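You operate a simulated robot arm through the tools that you are given. There is no shell and no other tool.

Carry out the task below with a simulated robot arm. There is one attempt and no reset: what you move stays moved.

Task
Divide the open mould with the plate that the card names, clip it and close up.
Fine: yellow-dot slot; the orange clip moves over from the red end plate; wall up, both latches over.

Only the result counts: the job must be done as asked and must still hold three seconds after the hand-in. Knocking over, shifting, dropping, spilling or breaking anything else fails it.

Robot
A 7-joint arm with a two-finger parallel gripper, fixed in place. Base frame: the origin is at the foot of the arm, x ahead of it, y to its left, z up; the work surface is at about z = 0. Units: mm, rad, N and s.
With the tool pointing down near the work surface it reaches from about 240 to 620 mm from the base axis. Its first joint turns from -1.152 to 1.152 rad. Payload 2.6 kg.
Tool frame: the origin (TCP) lies between the finger pads and is the grasp point; the fingertips stand 30 mm ahead of it; z points along the fingers, y is the line along which they close. The gripper opens to 94 mm. The fingers are 28 mm wide and 10 mm thick; the gripper's body (50 by 96 mm) begins 55 mm behind the TCP.
Orientation is that of the tool frame in the base frame, as [roll, pitch, yaw] about the fixed x, y, z axes, in that order (R = Rz(yaw) Ry(pitch) Rx(roll)). With the fingers straight down and closing along the base's y, the tool's x points along the base's -x, its y along +y and its z along -z.

Tools
- The arm moves only by the tool play_rows. Its argument "rows" is a list of rows, each a list of 7 numbers: the turn, a rotation vector about the tool's x, y, z in units of 6 degrees (1.0 is 6 degrees), then the shift along the tool's x, y, z in units of 40 mm (1.0 is 40 mm), then the gripper command, from -1 (shut) to 1 (fully open), values between in proportion. In form: [[wx, wy, wz, dx, dy, dz, hand], ...]. A call has 1 to 20 rows; each row shifts and turns the commanded pose from where the row before left it, along the tool's axes as they then stand. A call with a number of a shift or a turn outside -1 to 1 is refused whole. Rows are played at 5 a second. More than 50 mm and 0.15 rad between two rows, or a gripper value outside its range, and nothing of the call is played. A pose out of reach is approached as far as the arm can. The call stops where the force on the tool passes 90 N (or 10 N more than at its start, if that is more) or the arm is blocked; 0.2 s more then pass. The fingers move at their own pace (about 72 mm/s each) and stop on an object; they squeeze with about 30 N. The grip force told is the motor's: it shows also when the fingers shut on nothing. Time passes only in rows, and 0.2 s behind the last, so rows that do not move let the fingers close. The reply holds the time, the measured pose of the TCP, the force on the tool along the base axes, the opening and the grip force, in the units named above and with some noise, with the torque about the TCP (base axes, N m) and any sound that the robot's microphone picked up, and new pictures: "pictures" is both (left out), scene, wrist or none.
- Cameras (640 x 400 px; columns grow to the right, rows downward): "scene" is fixed at [46.3, 433.9, 582.4]; the picture's right is [-0.75, -0.67, 0.00], its down [-0.31, 0.34, -0.89] and it looks along [0.59, -0.66, -0.46] (base axes); focal length 327 px, centre (320, 200). "wrist" rides on the gripper at [76, 14, -102] in the tool frame; the picture's right is [-0.18, 0.98, 0.00], its down [-0.75, -0.14, -0.64] and it looks along [-0.63, -0.12, 0.77] (tool axes); focal length 243 px, centre (320, 200). There is no depth. A picture from a camera that has moved, and an enlarged one, comes with that camera's place and axes in the base frame and with its lens. The place of the scene camera against the robot may be out by one fixed shift of up to 12 mm in any direction.
- inspect(camera, box): a new picture of the part [left, top, right, bottom] of that camera's present view, enlarged. It takes no simulated time.
- hand_in(): hands the job in; it is judged then, once.

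Places have to be worked out from the pictures, the camera data and where the tool is seen. Open the gripper and draw the arm clear of the work before you hand the job in, unless the task says otherwise.

The tools are called by a JSON object that holds its "api" and its "payload". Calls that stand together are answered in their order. play_rows: Moves the arm, as the interface text tells. Its arguments: {"type":"object","properties":{"rows":{"type":"array"},"pictures":{"type":"string","enum":["both","scene","wrist","none"]}},"required":["rows"]} The other tools are called the same way: inspect (camera, box) takes an enlarged picture of a part of a camera's view; hand_in () hands the job in.

At the start:

```text
time: 0.0
eef_pos: [287.7, -219.0, 421.4]
orientation: [-3.141, -0.001, -3.141]
wrist_force: [0.0, 0.1, -0.1]
wrist_torque: [-0.01, -0.01, 0.02]
opening: 93.8
finger_force: 0.0
```

scene: 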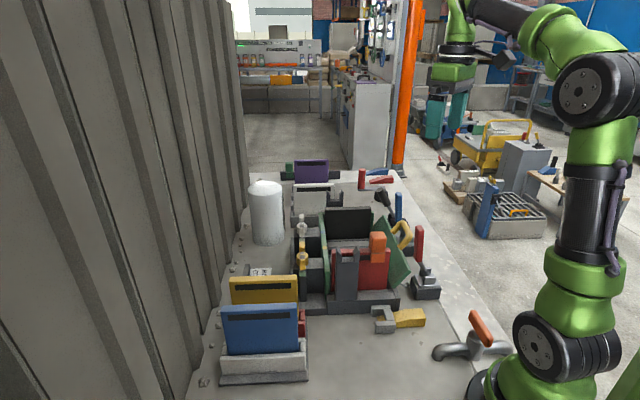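
wrist: 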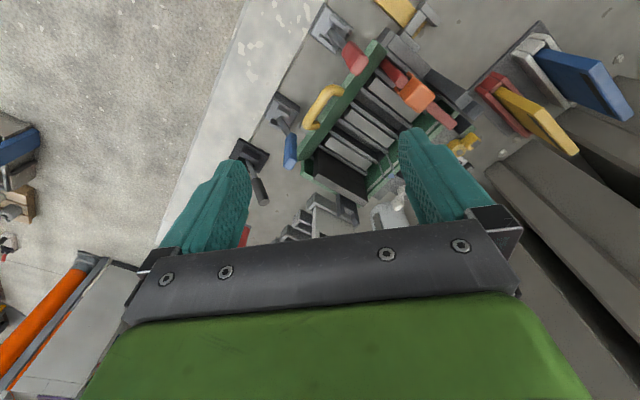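

The pictures show a mould with green walls, plates in holders, clips and latches. I look closer at everything before moving.

{"api": "inspect", "payload": {"camera": "scene", "box": [280, 180, 450, 330]}}

{"api": "inspect", "payload": {"camera": "scene", "box": [200, 240, 340, 400]}}

{"api": "inspect", "payload": {"camera": "wrist", "box": [230, 0, 500, 230]}}

{"api": "inspect", "payload": {"camera": "scene", "box": [240, 150, 400, 250]}}

```text
2.67 times, centred on (365, 255) of scene
camera zoom: at [46.3, 433.9, 582.4], right [-0.75, -0.67, 0.0], down [-0.31, 0.34, -0.89], along [0.59, -0.66, -0.46], focal length 871 px, centre (200, 53)
```

zoom: 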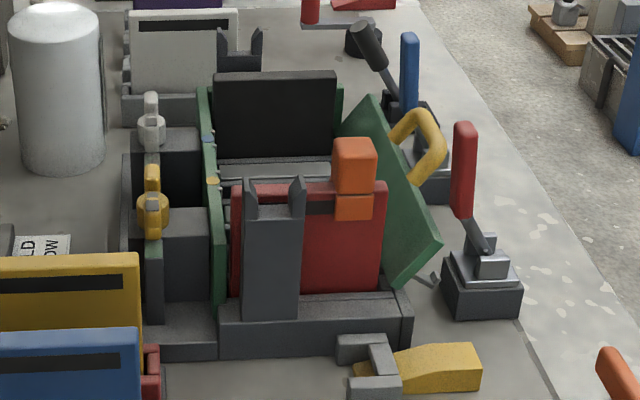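

```text
2.50 times, centred on (270, 320) of scene
camera zoom: at [46.3, 433.9, 582.4], right [-0.75, -0.67, 0.0], down [-0.31, 0.34, -0.89], along [0.59, -0.66, -0.46], focal length 816 px, centre (445, -100)
```

zoom: 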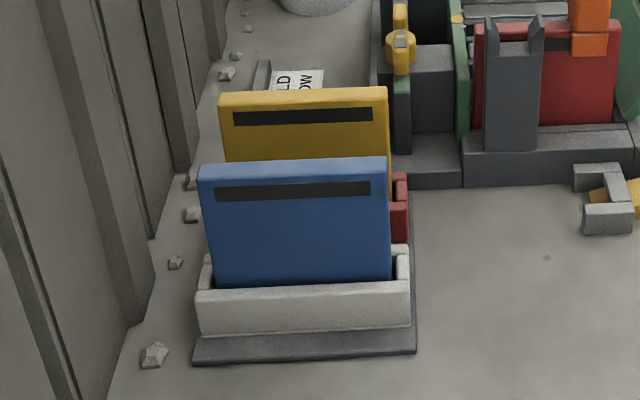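

```text
1.74 times, centred on (365, 115) of wrist
camera zoom: at [211.2, -205.5, 524.3], right [0.18, 0.98, 0.0], down [0.75, -0.14, 0.64], along [0.63, -0.12, -0.77], focal length 422 px, centre (242, 348)
```

zoom: 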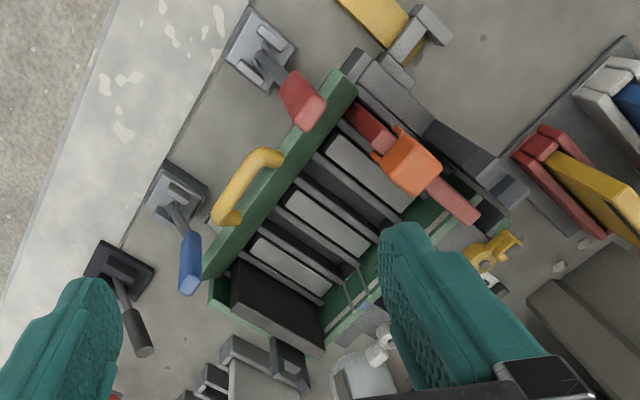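

```text
4.00 times, centred on (320, 200) of scene
camera zoom: at [46.3, 433.9, 582.4], right [-0.75, -0.67, 0.0], down [-0.31, 0.34, -0.89], along [0.59, -0.66, -0.46], focal length 1306 px, centre (320, 200)
```

zoom: 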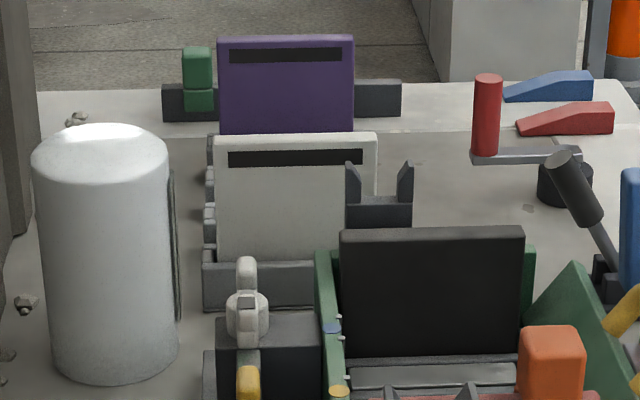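

I can see a card near (638, 19) hidden behind the yellow plate in the scene view. I lift and move the arm toward y = 0, so the wrist camera can read it and view the mould.

{"api": "play_rows", "payload": {"rows": [[0, 0, 0, -0.175, 0.9125, -0.246, 1], [0, 0, 0, -0.175, 0.9125, -0.246, 1], [0, 0, 0, -0.175, 0.9125, -0.246, 1], [0, 0, 0, -0.175, 0.9125, -0.246, 1], [0, 0, 0, -0.175, 0.9125, -0.246, 1], [0, 0, 0, -0.175, 0.9125, -0.246, 1], [0, 0, 0, 0, 0, 0, 1]], "pictures": "both"}}

```text
time: 1.6
eef_pos: [330.7, 2.5, 477.4]
orientation: [-3.14, 0.0, 3.141]
wrist_force: [0.0, -0.1, -0.5]
wrist_torque: [0.03, 0.02, 0.02]
opening: 93.8
finger_force: 0.0
camera wrist: at [254.3, 16.5, 581.2], right [0.18, 0.98, 0.0], down [0.75, -0.14, 0.64], along [0.63, -0.12, -0.77], focal length 243 px, centre (320, 200)
```

scene: 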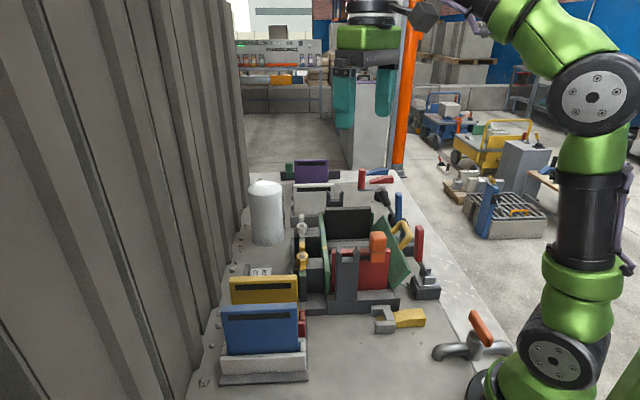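
wrist: 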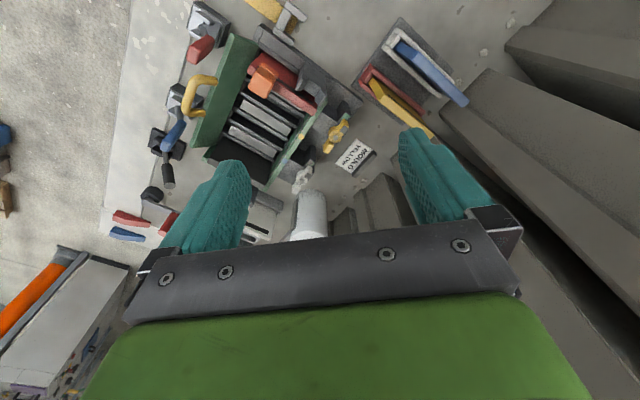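

{"api": "inspect", "payload": {"camera": "wrist", "box": [320, 130, 390, 180]}}

{"api": "inspect", "payload": {"camera": "wrist", "box": [170, 10, 370, 200]}}

{"api": "inspect", "payload": {"camera": "wrist", "box": [250, 0, 480, 140]}}

```text
8.00 times, centred on (355, 155) of wrist
camera zoom: at [254.3, 16.5, 581.2], right [0.18, 0.98, 0.0], down [0.75, -0.14, 0.64], along [0.63, -0.12, -0.77], focal length 1941 px, centre (40, 560)
```

zoom: 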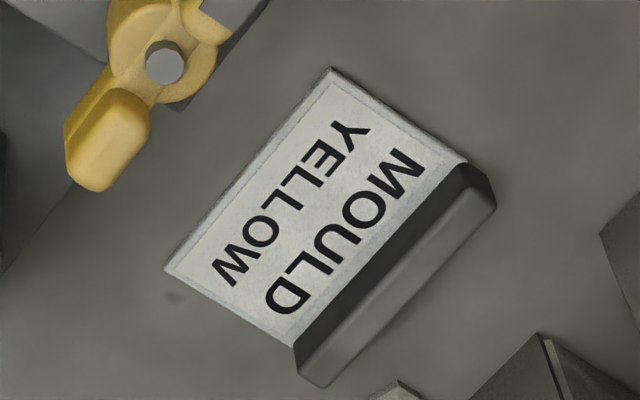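

```text
2.11 times, centred on (270, 105) of wrist
camera zoom: at [254.3, 16.5, 581.2], right [0.18, 0.98, 0.0], down [0.75, -0.14, 0.64], along [0.63, -0.12, -0.77], focal length 511 px, centre (425, 400)
```

zoom: 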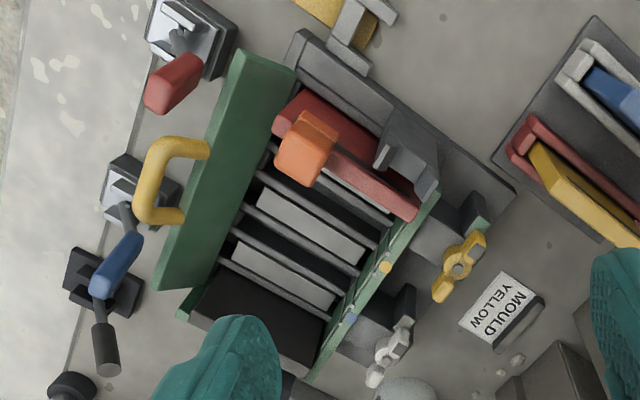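

```text
2.78 times, centred on (365, 70) of wrist
camera zoom: at [254.3, 16.5, 581.2], right [0.18, 0.98, 0.0], down [0.75, -0.14, 0.64], along [0.63, -0.12, -0.77], focal length 675 px, centre (195, 562)
```

zoom: 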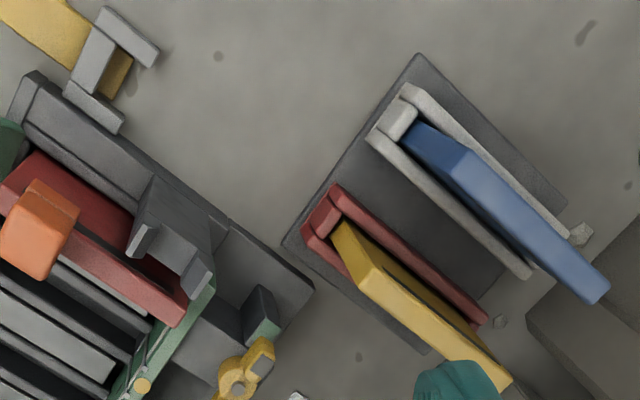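

The card reads "MOULD YELLOW", so the plate is the yellow one in the red holder. Now I go round to the hinged-wall side, first shifting and then yawing to line up with the mould (about 43°), for a closer look at slots, dots and latches.

{"api": "play_rows", "payload": {"rows": [[0, 0, 0, 0.19, -0.916, 0.466, 1], [0, 0, 0, 0.19, -0.916, 0.466, 1], [0, 0, 0, 0.19, -0.916, 0.466, 1], [0, 0, 0, 0.19, -0.916, 0.466, 1], [0, 0, 0, 0.19, -0.916, 0.466, 1], [0, 0, 0, 0.19, -0.916, 0.466, 1], [0, 0, 0, 0.19, -0.916, 0.466, 1], [0, 0, 0, 0.19, -0.916, 0.466, 1], [0, 0, -0.9, 0, 0, 0, 1], [0, 0, -0.9, 0, 0, 0, 1], [0, 0, -0.9, 0, 0, 0, 1], [0, 0, -0.9, 0, 0, 0, 1], [0, 0, -0.9, 0, 0, 0, 1], [0, 0, -0.9, 0, 0, 0, 1], [0, 0, -0.9, 0, 0, 0, 1], [0, 0, -0.9, 0, 0, 0, 1], [0, 0, 0, 0, 0, 0, 1]]}}

```text
time: 5.2
eef_pos: [267.9, -292.7, 330.6]
orientation: [3.141, 0.0, -2.385]
wrist_force: [-0.1, 0.2, 0.0]
wrist_torque: [0.01, 0.0, -0.04]
opening: 94.0
finger_force: 0.1
camera wrist: at [203.4, -334.6, 433.8], right [-0.54, 0.84, 0.0], down [0.64, 0.41, 0.64], along [0.54, 0.35, -0.77], focal length 243 px, centre (320, 200)
```

scene: 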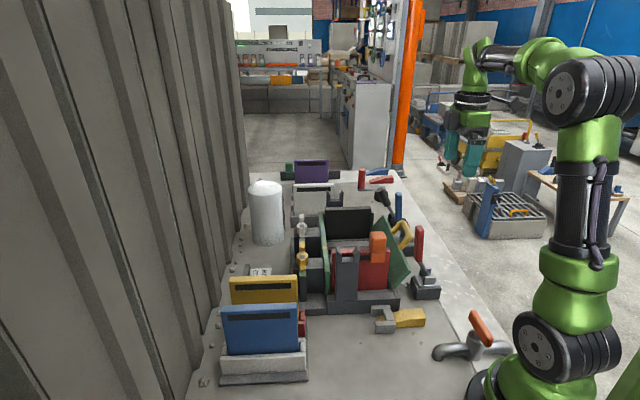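
wrist: 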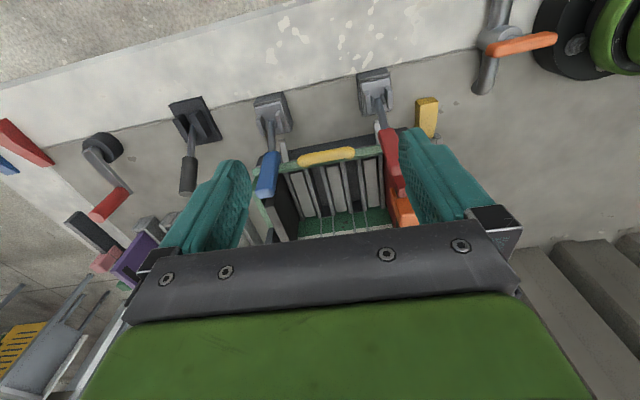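

{"api": "inspect", "payload": {"camera": "wrist", "box": [240, 60, 450, 240]}}

{"api": "inspect", "payload": {"camera": "wrist", "box": [60, 60, 300, 290]}}

```text
2.22 times, centred on (345, 150) of wrist
camera zoom: at [203.4, -334.6, 433.8], right [-0.54, 0.84, 0.0], down [0.64, 0.41, 0.64], along [0.54, 0.35, -0.77], focal length 539 px, centre (264, 311)
```

zoom: 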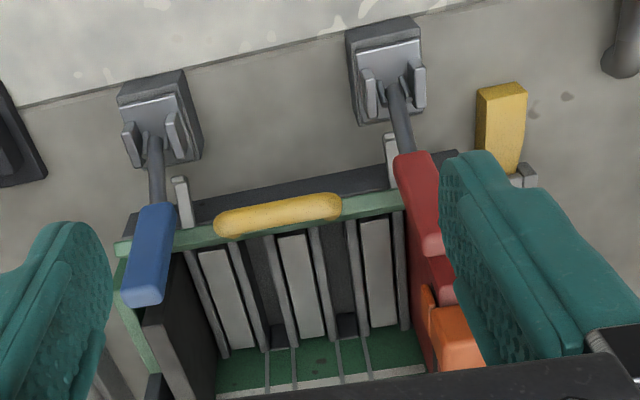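

```text
1.74 times, centred on (180, 175) of wrist
camera zoom: at [203.4, -334.6, 433.8], right [-0.54, 0.84, 0.0], down [0.64, 0.41, 0.64], along [0.54, 0.35, -0.77], focal length 422 px, centre (564, 244)
```

zoom: 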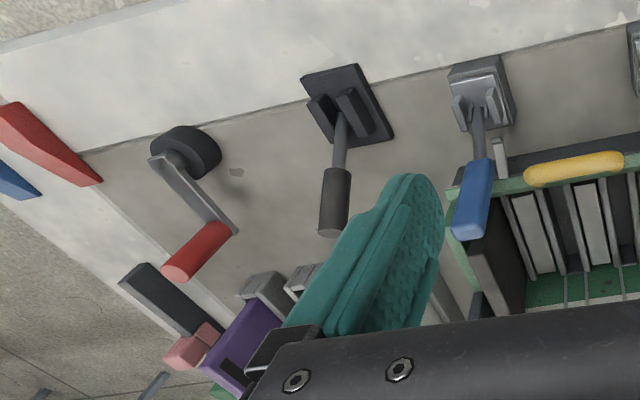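

The red and blue levers beside the hinged wall are the latches; the black one stands apart. By combining the views I judge the yellow plate's top centre at about (437, 137, 168). I go high above it, yawed 43°, to look closely.

{"api": "play_rows", "payload": {"rows": [[0, 0, 0, -0.871, 0.41, 0.06, 1], [0, 0, 0, -0.871, 0.41, 0.06, 1], [0, 0, 0, -0.871, 0.41, 0.06, 1], [0, 0, 0, -0.871, 0.41, 0.06, 1], [0, 0, 0, -0.871, 0.41, 0.06, 1], [0, 0, 0, -0.871, 0.41, 0.06, 1], [0, 0, 0, -0.871, 0.41, 0.06, 1], [0, 0, 0, -0.871, 0.41, 0.06, 1], [0, 0, 0, -0.871, 0.41, 0.06, 1], [0, 0, 0, -0.871, 0.41, 0.06, 1], [0, 0, 0, -0.871, 0.41, 0.06, 1], [0, 0, 0, -0.871, 0.41, 0.06, 1], [0, 0, 0, 0, 0, 0, 1]]}}

```text
time: 8.0
eef_pos: [439.0, 137.1, 300.5]
orientation: [-3.14, 0.001, -2.387]
wrist_force: [-0.7, 0.3, -0.2]
wrist_torque: [0.0, 0.01, 0.04]
opening: 94.0
finger_force: 0.0
camera wrist: at [373.7, 95.2, 404.6], right [-0.54, 0.84, 0.0], down [0.65, 0.41, 0.64], along [0.54, 0.35, -0.77], focal length 243 px, centre (320, 200)
```

scene: 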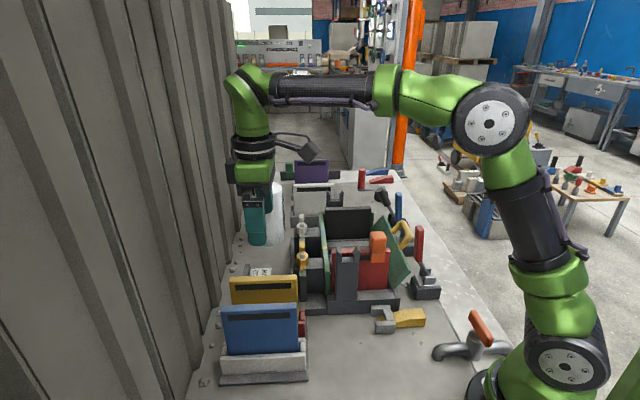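
wrist: 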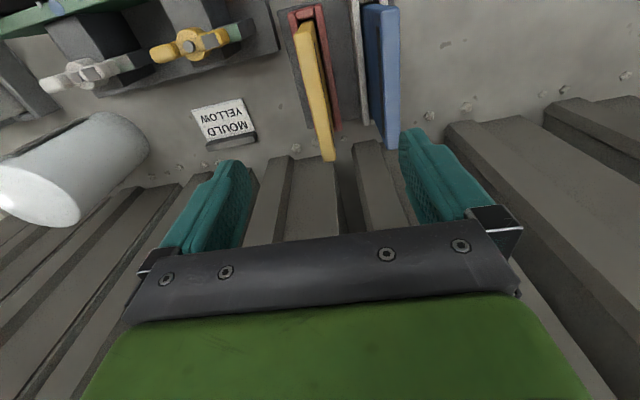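

The plate appears nearer to the arm than I judged. I enlarge the view to fix its place.

{"api": "inspect", "payload": {"camera": "wrist", "box": [240, 0, 440, 170]}}

```text
2.35 times, centred on (340, 85) of wrist
camera zoom: at [373.7, 95.2, 404.6], right [-0.54, 0.84, 0.0], down [0.65, 0.41, 0.64], along [0.54, 0.35, -0.77], focal length 571 px, centre (273, 471)
```

zoom: 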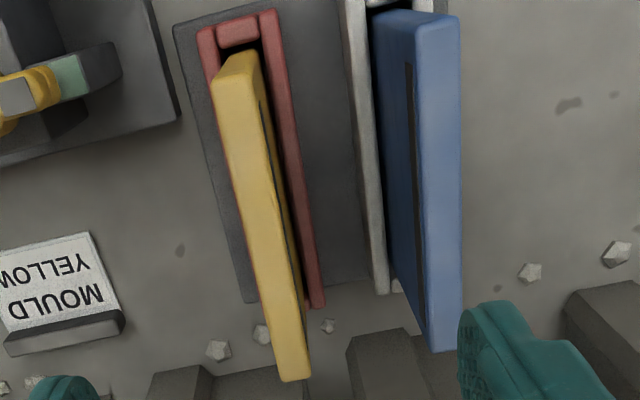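

The plate's top centre sits almost right below the tool, at about (444, 140, 160), roughly 15 mm thick. Before gripping, I look closely at the mould slots from above.

{"api": "play_rows", "payload": {"rows": [[0, 0, 0, 0.665, -0.659, -0.07, 1], [0, 0, 0, 0.665, -0.659, -0.07, 1], [0, 0, 0, 0.665, -0.659, -0.07, 1], [0, 0, 0, 0.665, -0.659, -0.07, 1], [0, 0, 0, 0.665, -0.659, -0.07, 1], [0, 0, 0, 0.665, -0.659, -0.07, 1], [0, 0, 0, 0.665, -0.659, -0.07, 1], [0, 0, 0, 0, 0, 0, 1]]}}

```text
time: 9.8
eef_pos: [430.1, -131.8, 320.9]
orientation: [3.141, -0.002, -2.385]
wrist_force: [-0.7, 0.0, -0.1]
wrist_torque: [-0.03, 0.01, -0.03]
opening: 93.8
finger_force: 0.0
camera wrist: at [365.2, -174.0, 425.2], right [-0.54, 0.84, 0.0], down [0.65, 0.41, 0.64], along [0.54, 0.35, -0.77], focal length 243 px, centre (320, 200)
```

scene: 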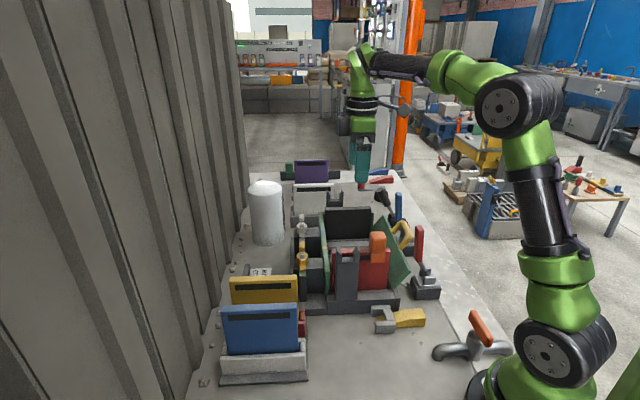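
wrist: 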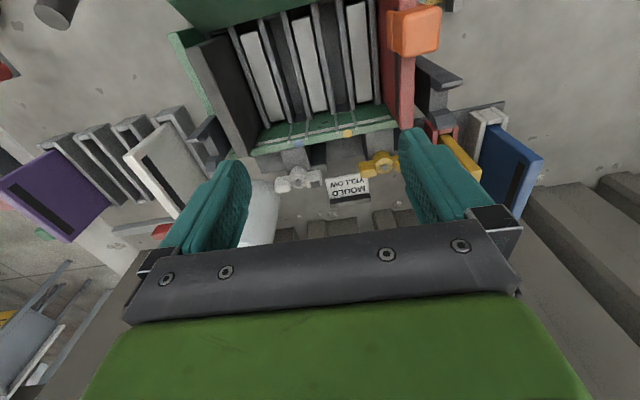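

{"api": "inspect", "payload": {"camera": "wrist", "box": [160, 0, 480, 200]}}

{"api": "inspect", "payload": {"camera": "wrist", "box": [220, 0, 420, 160]}}

```text
2.00 times, centred on (320, 100) of wrist
camera zoom: at [365.2, -174.0, 425.2], right [-0.54, 0.84, 0.0], down [0.65, 0.41, 0.64], along [0.54, 0.35, -0.77], focal length 485 px, centre (320, 400)
```

zoom: 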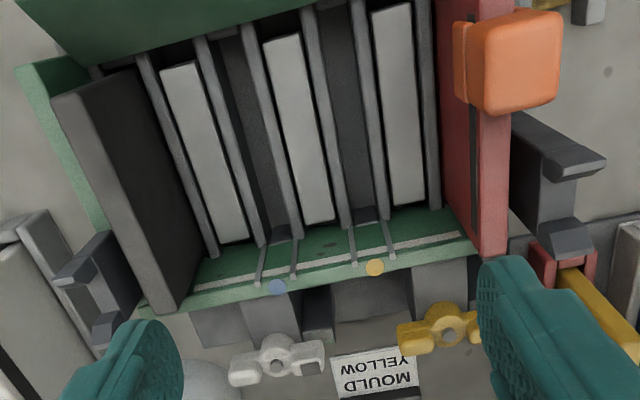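

```text
2.50 times, centred on (320, 80) of wrist
camera zoom: at [365.2, -174.0, 425.2], right [-0.54, 0.84, 0.0], down [0.65, 0.41, 0.64], along [0.54, 0.35, -0.77], focal length 606 px, centre (320, 500)
```

zoom: 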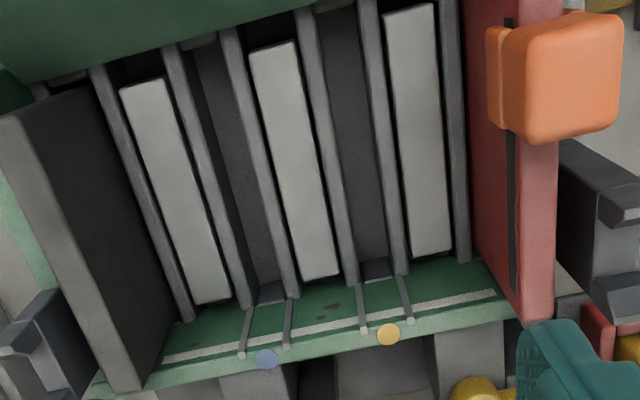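

The mould is at about 45° yaw. The yellow dot is near (467, -64, 109), which puts the yellow slot about 70 mm from the red plate, and the plate tops are at about z = 145. I go back above the yellow plate, turn to 45°, and come lower to check alignment.

{"api": "play_rows", "payload": {"rows": [[0, 0, -0.3, 0, 0, 0, 0.2], [0, 0, 0, -0.749, 0.6425, 0, 0.2], [0, 0, 0, -0.749, 0.6425, 0, 0.2], [0, 0, 0, -0.749, 0.6425, 0, 0.2], [0, 0, 0, -0.749, 0.6425, 0, 0.2], [0, 0, 0, -0.749, 0.6425, 0, 0.2], [0, 0, 0, -0.749, 0.6425, 0, 0.2], [0, 0, 0, -0.749, 0.6425, 0, 0.2], [0, 0, 0, 0, 0, 0.75, 0.2], [0, 0, 0, 0, 0, 0.75, 0.2], [0, 0, 0, 0, 0, 0.75, 0.2], [0, 0, 0, 0, 0, 0, 0.2], [0, 0, 0, 0, 0, 0, 0.2]]}}

{"api": "inspect", "payload": {"camera": "wrist", "box": [220, 0, 420, 180]}}

```text
time: 12.6
eef_pos: [449.9, 150.5, 230.7]
orientation: [3.141, 0.001, -2.356]
wrist_force: [0.0, 0.4, 0.0]
wrist_torque: [-0.01, -0.02, 0.03]
opening: 56.3
finger_force: 0.0
camera wrist: at [386.8, 107.6, 334.2], right [-0.57, 0.82, 0.0], down [0.63, 0.43, 0.64], along [0.53, 0.36, -0.77], focal length 243 px, centre (320, 200)
```

scene: 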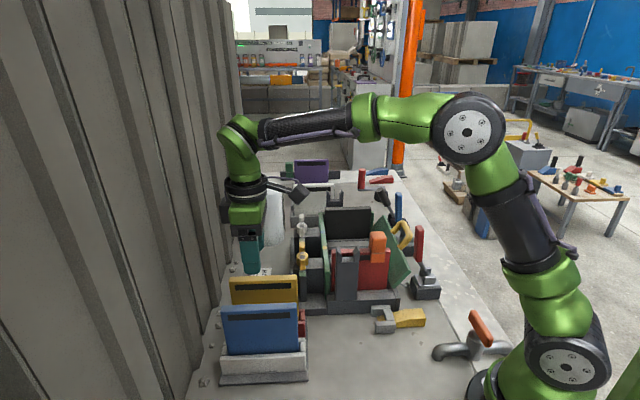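
wrist: 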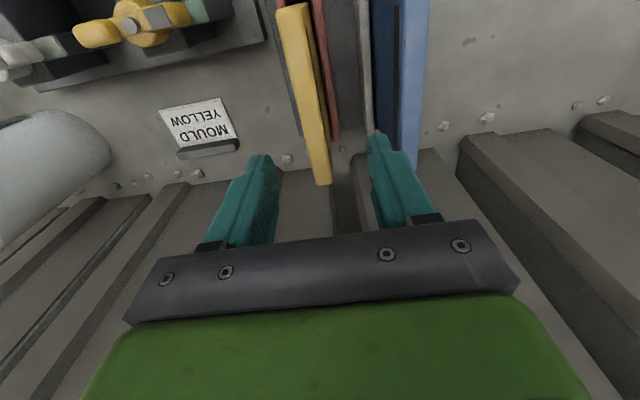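

```text
2.22 times, centred on (320, 90) of wrist
camera zoom: at [386.8, 107.6, 334.2], right [-0.57, 0.82, 0.0], down [0.63, 0.43, 0.64], along [0.53, 0.36, -0.77], focal length 539 px, centre (320, 444)
```

zoom: 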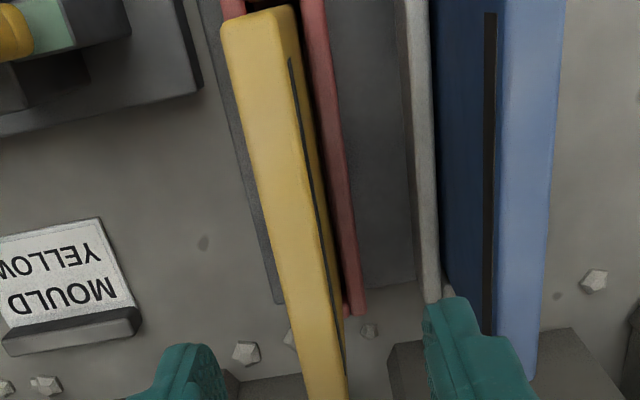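

The plate's centre is about 6 mm nearer to the arm and 6 mm to the left in the tool frame. I correct for that and lower the open fingers around its top, without closing yet.

{"api": "play_rows", "payload": {"rows": [[0, 0, 0, 0.15, -0.16, 0, 0.2], [0, 0, 0, 0, 0, 0.5, 0.2], [0, 0, 0, 0, 0, 0.5, 0.2], [0, 0, 0, 0, 0, 0.5, 0.2], [0, 0, 0, 0, 0, 0.5, 0.2], [0, 0, 0, 0, 0, 0.2, 0.2], [0, 0, 0, 0, 0, 0, 0.2]]}}

{"api": "inspect", "payload": {"camera": "scene", "box": [200, 220, 340, 380]}}

{"api": "inspect", "payload": {"camera": "wrist", "box": [220, 60, 420, 240]}}

```text
time: 14.2
eef_pos: [448.1, 138.7, 143.2]
orientation: [3.141, -0.001, -2.355]
wrist_force: [-0.1, 0.3, 0.4]
wrist_torque: [0.01, 0.03, -0.01]
opening: 56.4
finger_force: 0.0
camera wrist: at [384.9, 96.3, 247.3], right [-0.57, 0.82, 0.0], down [0.63, 0.43, 0.64], along [0.53, 0.36, -0.77], focal length 243 px, centre (320, 200)
```

scene: 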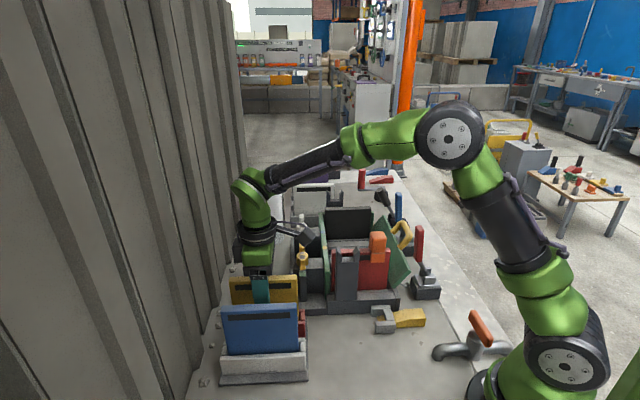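
wrist: 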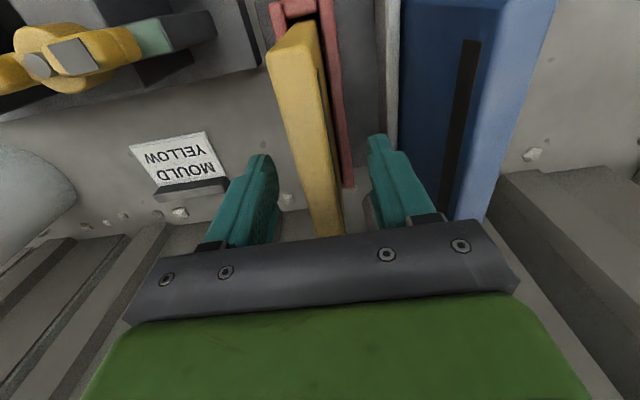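

```text
2.50 times, centred on (270, 300) of scene
camera zoom: at [46.3, 433.9, 582.4], right [-0.75, -0.67, 0.0], down [-0.31, 0.34, -0.89], along [0.59, -0.66, -0.46], focal length 816 px, centre (445, -50)
```

zoom: 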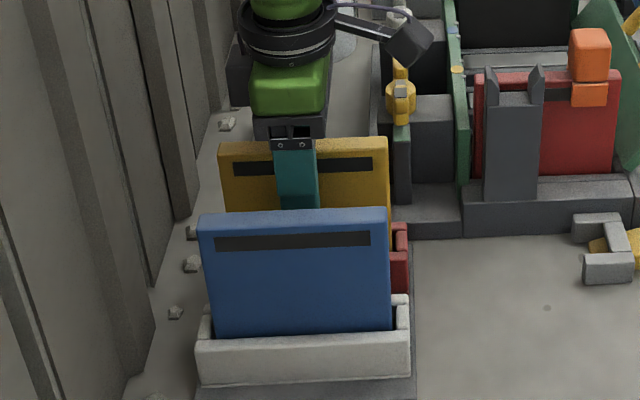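

```text
2.22 times, centred on (320, 150) of wrist
camera zoom: at [384.9, 96.3, 247.3], right [-0.57, 0.82, 0.0], down [0.63, 0.43, 0.64], along [0.53, 0.36, -0.77], focal length 539 px, centre (320, 311)
```

zoom: 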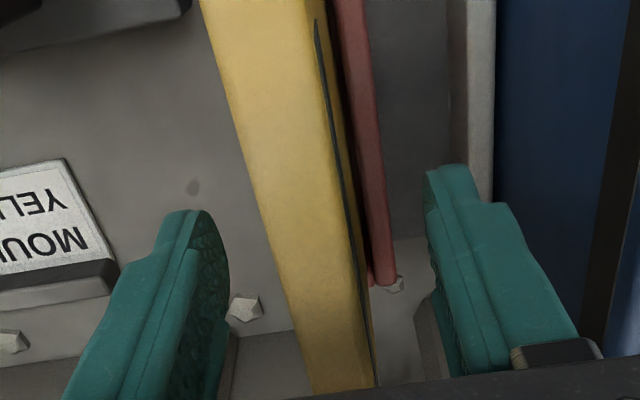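

The plate stands centred between the fingers, and its top seems about 15–20 mm above the TCP, a good grip depth. I close on it.

{"api": "play_rows", "payload": {"rows": [[0, 0, 0, 0, 0, 0, -1], [0, 0, 0, 0, 0, 0, -1], [0, 0, 0, 0, 0, 0, -1], [0, 0, 0, 0, 0, 0, -1]], "pictures": "wrist"}}

```text
time: 15.2
eef_pos: [448.4, 141.5, 143.6]
orientation: [3.14, 0.0, -2.354]
wrist_force: [-0.7, 0.4, 0.4]
wrist_torque: [0.1, 0.04, 0.01]
opening: 20.2
finger_force: 29.9
camera wrist: at [384.9, 96.5, 247.4], right [-0.57, 0.82, 0.0], down [0.63, 0.43, 0.64], along [0.53, 0.36, -0.77], focal length 243 px, centre (320, 200)
```

wrist: 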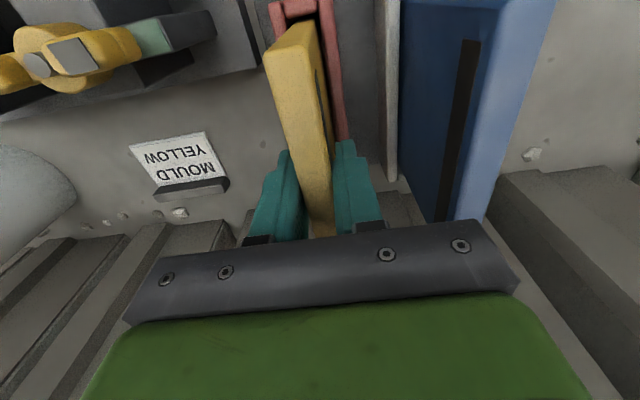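

The plate is held (20.2 mm thick, 30 N). I lift it straight up by 200 mm.

{"api": "play_rows", "payload": {"rows": [[0, 0, 0, 0, 0, -0.3, -1], [0, 0, 0, 0, 0, -0.5, -1], [0, 0, 0, 0, 0, -0.7, -1], [0, 0, 0, 0, 0, -0.7, -1], [0, 0, 0, 0, 0, -0.7, -1], [0, 0, 0, 0, 0, -0.7, -1], [0, 0, 0, 0, 0, -0.7, -1], [0, 0, 0, 0, 0, -0.7, -1], [0, 0, 0, 0, 0, 0, -1]]}}

{"api": "inspect", "payload": {"camera": "scene", "box": [200, 140, 360, 300]}}

```text
time: 17.2
eef_pos: [449.8, 140.5, 343.8]
orientation: [-3.14, -0.001, -2.355]
wrist_force: [0.1, 0.3, -4.8]
wrist_torque: [0.0, 0.01, -0.01]
opening: 20.5
finger_force: 29.8
camera wrist: at [387.2, 97.0, 448.1], right [-0.57, 0.82, 0.0], down [0.63, 0.43, 0.64], along [0.53, 0.36, -0.77], focal length 243 px, centre (320, 200)
```

scene: 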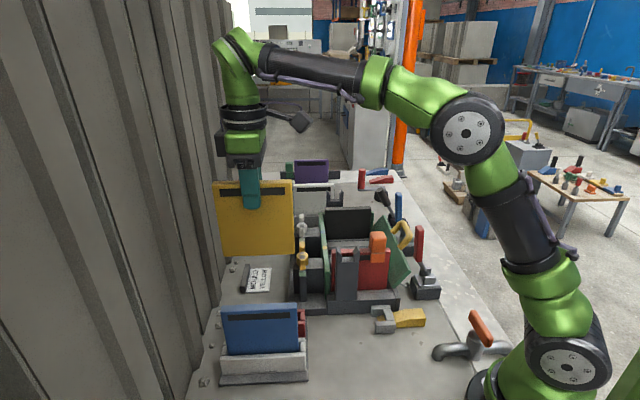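
wrist: 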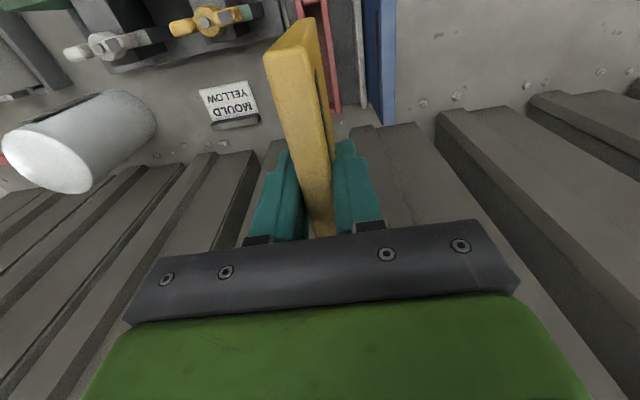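

```text
2.50 times, centred on (280, 220) of scene
camera zoom: at [46.3, 433.9, 582.4], right [-0.75, -0.67, 0.0], down [-0.31, 0.34, -0.89], along [0.59, -0.66, -0.46], focal length 816 px, centre (420, 150)
```

zoom: 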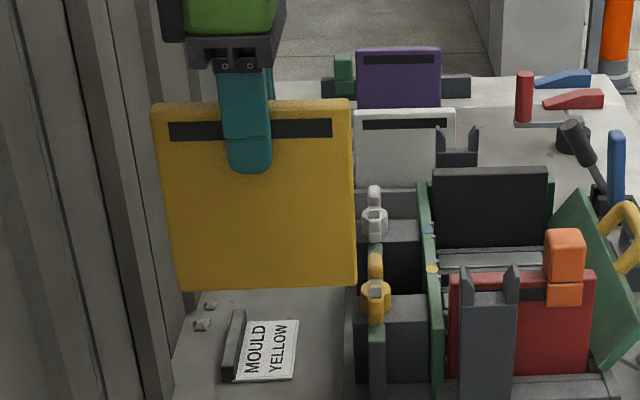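

The plate came out cleanly. By scale, its bottom is about 130 mm below the TCP and its top about 15 mm above, with a width of about 130 mm. I raise a bit more and carry it over the yellow slot, staying well above the clip (top around 190).

{"api": "play_rows", "payload": {"rows": [[0, 0, 0, 0, 0, -0.5, -1], [0, 0, 0, 0.645, -0.49, 0, -1], [0, 0, 0, 0.645, -0.49, 0, -1], [0, 0, 0, 0.645, -0.49, 0, -1], [0, 0, 0, 0.645, -0.49, 0, -1], [0, 0, 0, 0.645, -0.49, 0, -1], [0, 0, 0, 0.645, -0.49, 0, -1], [0, 0, 0, 0.645, -0.49, 0, -1], [0, 0, 0, 0.645, -0.49, 0, -1], [0, 0, 0, 0, 0, 0, -1]]}}

{"api": "inspect", "payload": {"camera": "scene", "box": [260, 140, 440, 320]}}

{"api": "inspect", "payload": {"camera": "wrist", "box": [180, 0, 440, 200]}}

```text
time: 19.4
eef_pos: [413.0, -115.0, 363.6]
orientation: [-3.141, 0.0, -2.356]
wrist_force: [-0.9, -0.8, -3.0]
wrist_torque: [0.0, -0.02, -0.01]
opening: 20.3
finger_force: 29.9
camera wrist: at [350.4, -158.9, 466.7], right [-0.57, 0.82, 0.0], down [0.63, 0.43, 0.64], along [0.53, 0.36, -0.77], focal length 243 px, centre (320, 200)
```

scene: 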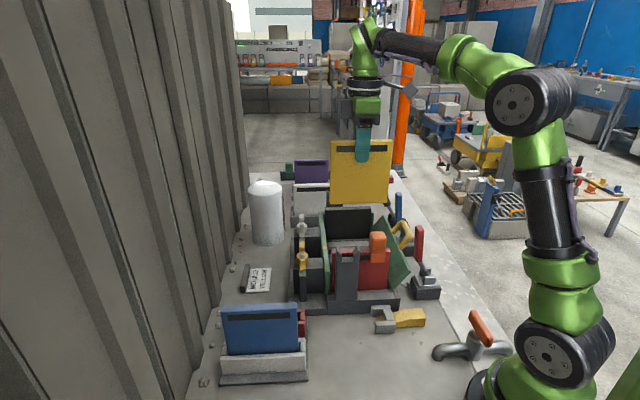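
wrist: 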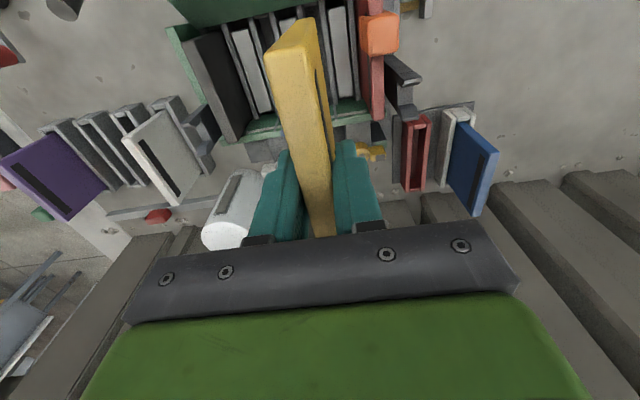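

```text
2.22 times, centred on (350, 230) of scene
camera zoom: at [46.3, 433.8, 582.4], right [-0.75, -0.67, 0.0], down [-0.31, 0.34, -0.89], along [0.59, -0.66, -0.46], focal length 726 px, centre (253, 133)
```

zoom: 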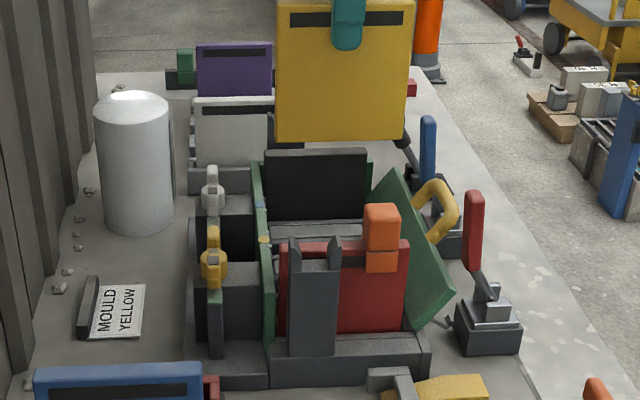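

```text
2.00 times, centred on (310, 100) of wrist
camera zoom: at [350.4, -158.9, 466.7], right [-0.57, 0.82, 0.0], down [0.63, 0.43, 0.64], along [0.53, 0.36, -0.77], focal length 485 px, centre (340, 400)
```

zoom: 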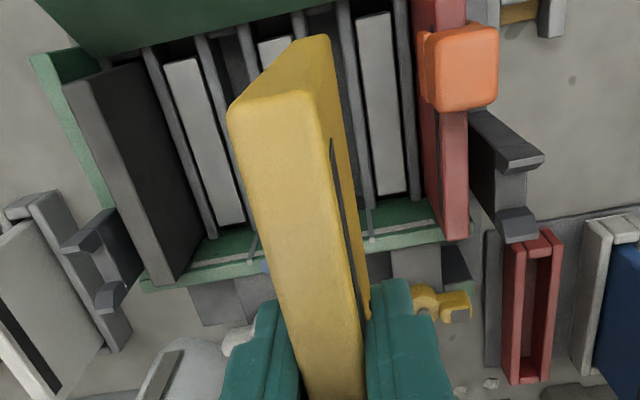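

The plate hangs over the slot, held square. Slot ribs, rails and dot give v ≈ -375.5 and the plate is at -374.1, so I correct by about -1.3 mm across and +1.5 mm toward the fixed wall. Then I lower it to just above the wall tops and look again.

{"api": "play_rows", "payload": {"rows": [[0, 0, 0, -0.0375, -0.0325, 0, -1], [0, 0, 0, 0, 0, 0.65, -1], [0, 0, 0, 0, 0, 0.65, -1], [0, 0, 0, 0, 0, 0.65, -1], [0, 0, 0, 0, 0, 0.6, -1], [0, 0, 0, 0, 0, 0, -1], [0, 0, 0, 0, 0, 0, -1]]}}

{"api": "inspect", "payload": {"camera": "scene", "box": [290, 170, 420, 310]}}

{"api": "inspect", "payload": {"camera": "wrist", "box": [200, 0, 420, 180]}}

```text
time: 21.0
eef_pos: [416.0, -115.2, 261.9]
orientation: [-3.141, 0.001, -2.355]
wrist_force: [0.1, -0.2, -4.6]
wrist_torque: [0.0, 0.0, 0.03]
opening: 20.4
finger_force: 30.0
camera wrist: at [352.6, -159.2, 364.8], right [-0.57, 0.82, 0.0], down [0.63, 0.43, 0.64], along [0.53, 0.36, -0.77], focal length 243 px, centre (320, 200)
```

scene: 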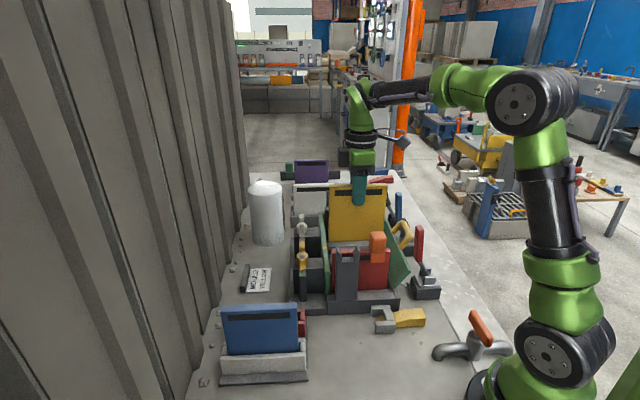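
wrist: 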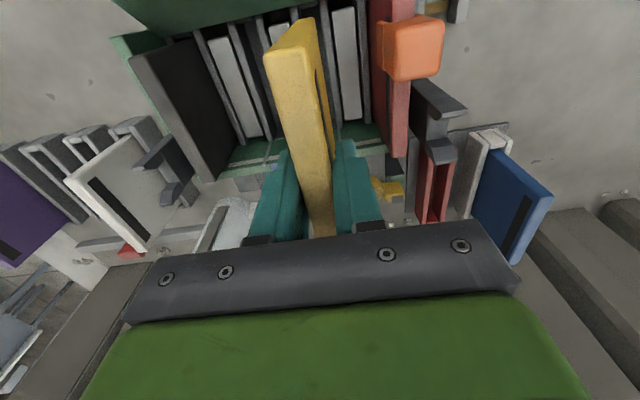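

```text
2.86 times, centred on (355, 240) of scene
camera zoom: at [46.3, 433.9, 582.4], right [-0.75, -0.67, 0.0], down [-0.31, 0.34, -0.89], along [0.59, -0.66, -0.46], focal length 933 px, centre (220, 86)
```

zoom: 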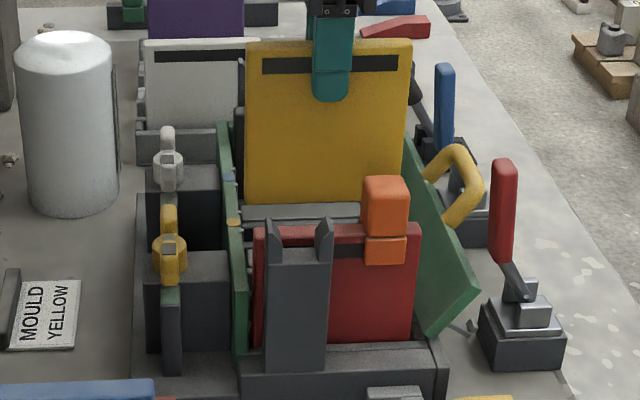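

```text
2.22 times, centred on (310, 90) of wrist
camera zoom: at [352.6, -159.2, 364.8], right [-0.57, 0.82, 0.0], down [0.63, 0.43, 0.64], along [0.53, 0.36, -0.77], focal length 539 px, centre (342, 444)
```

zoom: 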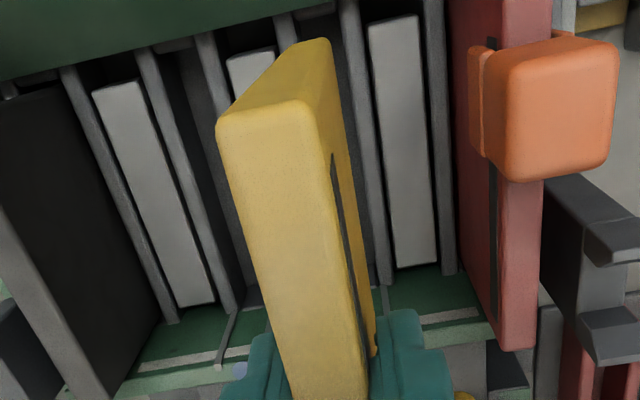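

The plate sits centred between the walls in both views. I lower it slowly by 40 mm into the rib guides and watch the force.

{"api": "play_rows", "payload": {"rows": [[0, 0, 0, 0, 0, 0.2, -1], [0, 0, 0, 0, 0, 0.2, -1], [0, 0, 0, 0, 0, 0.2, -1], [0, 0, 0, 0, 0, 0.2, -1], [0, 0, 0, 0, 0, 0.2, -1], [0, 0, 0, 0, 0, 0, -1]], "pictures": "wrist"}}

{"api": "inspect", "payload": {"camera": "scene", "box": [290, 170, 420, 310]}}

```text
time: 22.4
eef_pos: [416.2, -116.0, 220.5]
orientation: [3.141, -0.001, -2.357]
wrist_force: [0.3, 0.0, -3.1]
wrist_torque: [-0.01, 0.0, 0.0]
opening: 20.4
finger_force: 30.3
camera wrist: at [353.1, -159.1, 324.4], right [-0.57, 0.82, 0.0], down [0.63, 0.43, 0.64], along [0.53, 0.36, -0.77], focal length 243 px, centre (320, 200)
```

wrist: 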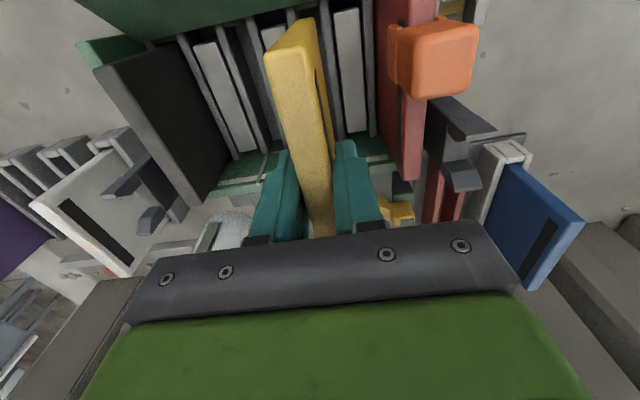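

```text
2.86 times, centred on (355, 240) of scene
camera zoom: at [46.3, 433.9, 582.4], right [-0.75, -0.67, 0.0], down [-0.31, 0.34, -0.89], along [0.59, -0.66, -0.46], focal length 933 px, centre (220, 86)
```

zoom: 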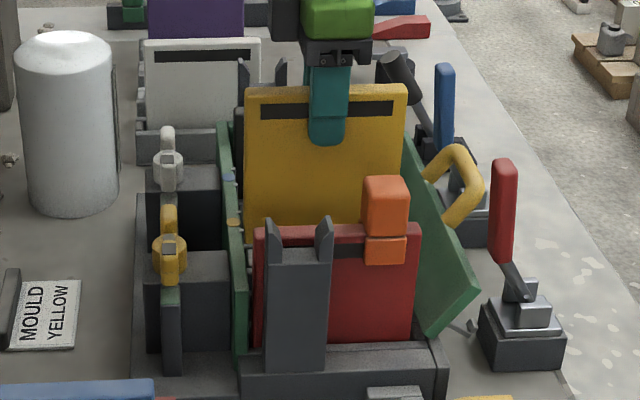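

No contact so far. I continue down another 48 mm.

{"api": "play_rows", "payload": {"rows": [[0, 0, 0, 0, 0, 0.2, -1], [0, 0, 0, 0, 0, 0.2, -1], [0, 0, 0, 0, 0, 0.2, -1], [0, 0, 0, 0, 0, 0.2, -1], [0, 0, 0, 0, 0, 0.2, -1], [0, 0, 0, 0, 0, 0.2, -1], [0, 0, 0, 0, 0, 0, -1]], "pictures": "wrist"}}

{"api": "inspect", "payload": {"camera": "wrist", "box": [200, 0, 420, 180]}}

```text
time: 24.0
eef_pos: [416.5, -116.2, 173.4]
orientation: [-3.141, 0.0, -2.356]
wrist_force: [0.7, -0.2, -3.8]
wrist_torque: [0.03, -0.03, -0.04]
opening: 20.4
finger_force: 30.1
camera wrist: at [352.8, -159.8, 277.1], right [-0.57, 0.82, 0.0], down [0.63, 0.43, 0.64], along [0.53, 0.36, -0.77], focal length 243 px, centre (320, 200)
```

wrist: 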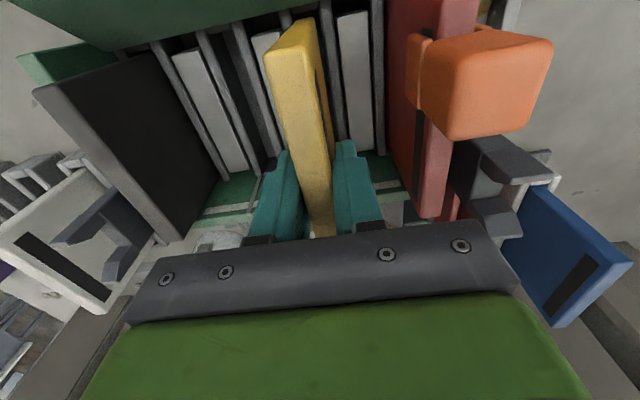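

```text
2.22 times, centred on (310, 90) of wrist
camera zoom: at [352.8, -159.8, 277.1], right [-0.57, 0.82, 0.0], down [0.63, 0.43, 0.64], along [0.53, 0.36, -0.77], focal length 539 px, centre (342, 444)
```

zoom: 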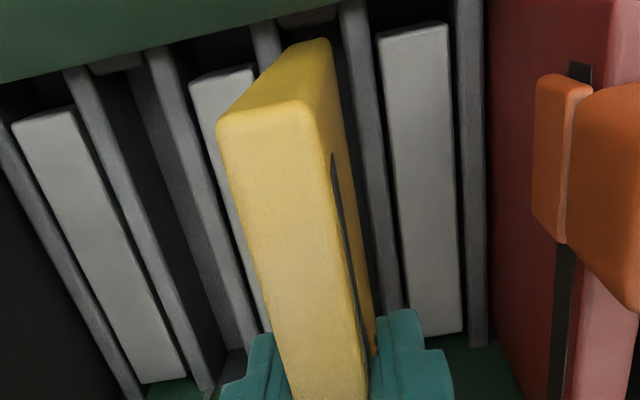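

The plate's lower edge is lined up between the two rails. I continue down gently.

{"api": "play_rows", "payload": {"rows": [[0, 0, 0, 0, 0, 0.1, -1], [0, 0, 0, 0, 0, 0.1, -1], [0, 0, 0, 0, 0, 0.1, -1], [0, 0, 0, 0, 0, 0.1, -1], [0, 0, 0, 0, 0, 0, -1]], "pictures": "none"}}

```text
time: 25.2
eef_pos: [416.7, -114.1, 157.4]
orientation: [3.141, 0.001, -2.354]
wrist_force: [-0.2, 0.0, -4.1]
wrist_torque: [-0.02, 0.01, -0.01]
opening: 20.4
finger_force: 29.9
```

Still only the plate's own weight. I lower in 3 mm steps.

{"api": "play_rows", "payload": {"rows": [[0, 0, 0, 0, 0, 0.075, -1], [0, 0, 0, 0, 0, 0.075, -1], [0, 0, 0, 0, 0, 0.075, -1], [0, 0, 0, 0, 0, 0, -1]], "pictures": "wrist"}}

{"api": "inspect", "payload": {"camera": "wrist", "box": [200, 0, 420, 180]}}

{"api": "inspect", "payload": {"camera": "scene", "box": [290, 170, 420, 310]}}

```text
time: 26.2
eef_pos: [417.8, -115.7, 149.1]
orientation: [3.14, -0.001, -2.357]
wrist_force: [-0.5, -0.2, -4.0]
wrist_torque: [0.02, 0.03, -0.03]
opening: 20.3
finger_force: 30.2
camera wrist: at [353.7, -159.4, 252.4], right [-0.57, 0.82, 0.0], down [0.63, 0.43, 0.64], along [0.53, 0.36, -0.77], focal length 243 px, centre (320, 200)
```

wrist: 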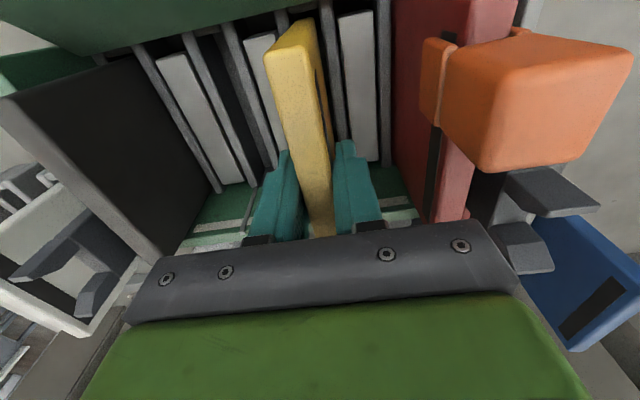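

```text
2.22 times, centred on (310, 90) of wrist
camera zoom: at [353.7, -159.4, 252.4], right [-0.57, 0.82, 0.0], down [0.63, 0.43, 0.64], along [0.53, 0.36, -0.77], focal length 539 px, centre (342, 444)
```

zoom: 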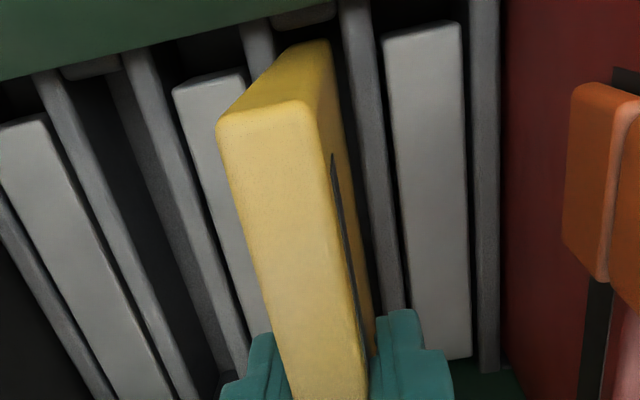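

```text
2.86 times, centred on (355, 240) of scene
camera zoom: at [46.3, 433.9, 582.4], right [-0.75, -0.67, 0.0], down [-0.31, 0.34, -0.89], along [0.59, -0.66, -0.46], focal length 933 px, centre (220, 86)
```

zoom: 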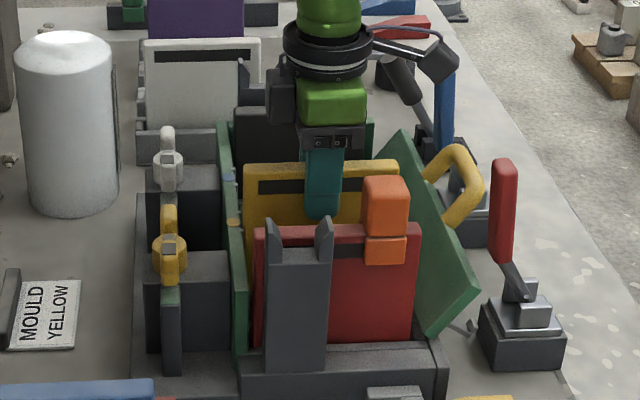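

Still free. I continue in 2–3 mm steps until it lands.

{"api": "play_rows", "payload": {"rows": [[0, 0, 0, 0, 0, 0.06, -1], [0, 0, 0, 0, 0, 0.06, -1], [0, 0, 0, 0, 0, 0, -1]], "pictures": "none"}}

{"api": "play_rows", "payload": {"rows": [[0, 0, 0, 0, 0, 0.05, -1], [0, 0, 0, 0, 0, 0.05, -1], [0, 0, 0, 0, 0, 0, -1]], "pictures": "none"}}

```text
time: 27.0
eef_pos: [416.3, -116.1, 144.7]
orientation: [3.141, 0.0, -2.356]
wrist_force: [1.1, -0.6, -3.7]
wrist_torque: [-0.03, -0.01, 0.01]
opening: 20.4
finger_force: 30.2
```

```text
time: 27.8
eef_pos: [417.0, -115.8, 138.7]
orientation: [-3.141, 0.0, -2.358]
wrist_force: [0.6, -0.2, -4.1]
wrist_torque: [0.0, 0.01, 0.02]
opening: 20.2
finger_force: 30.1
```

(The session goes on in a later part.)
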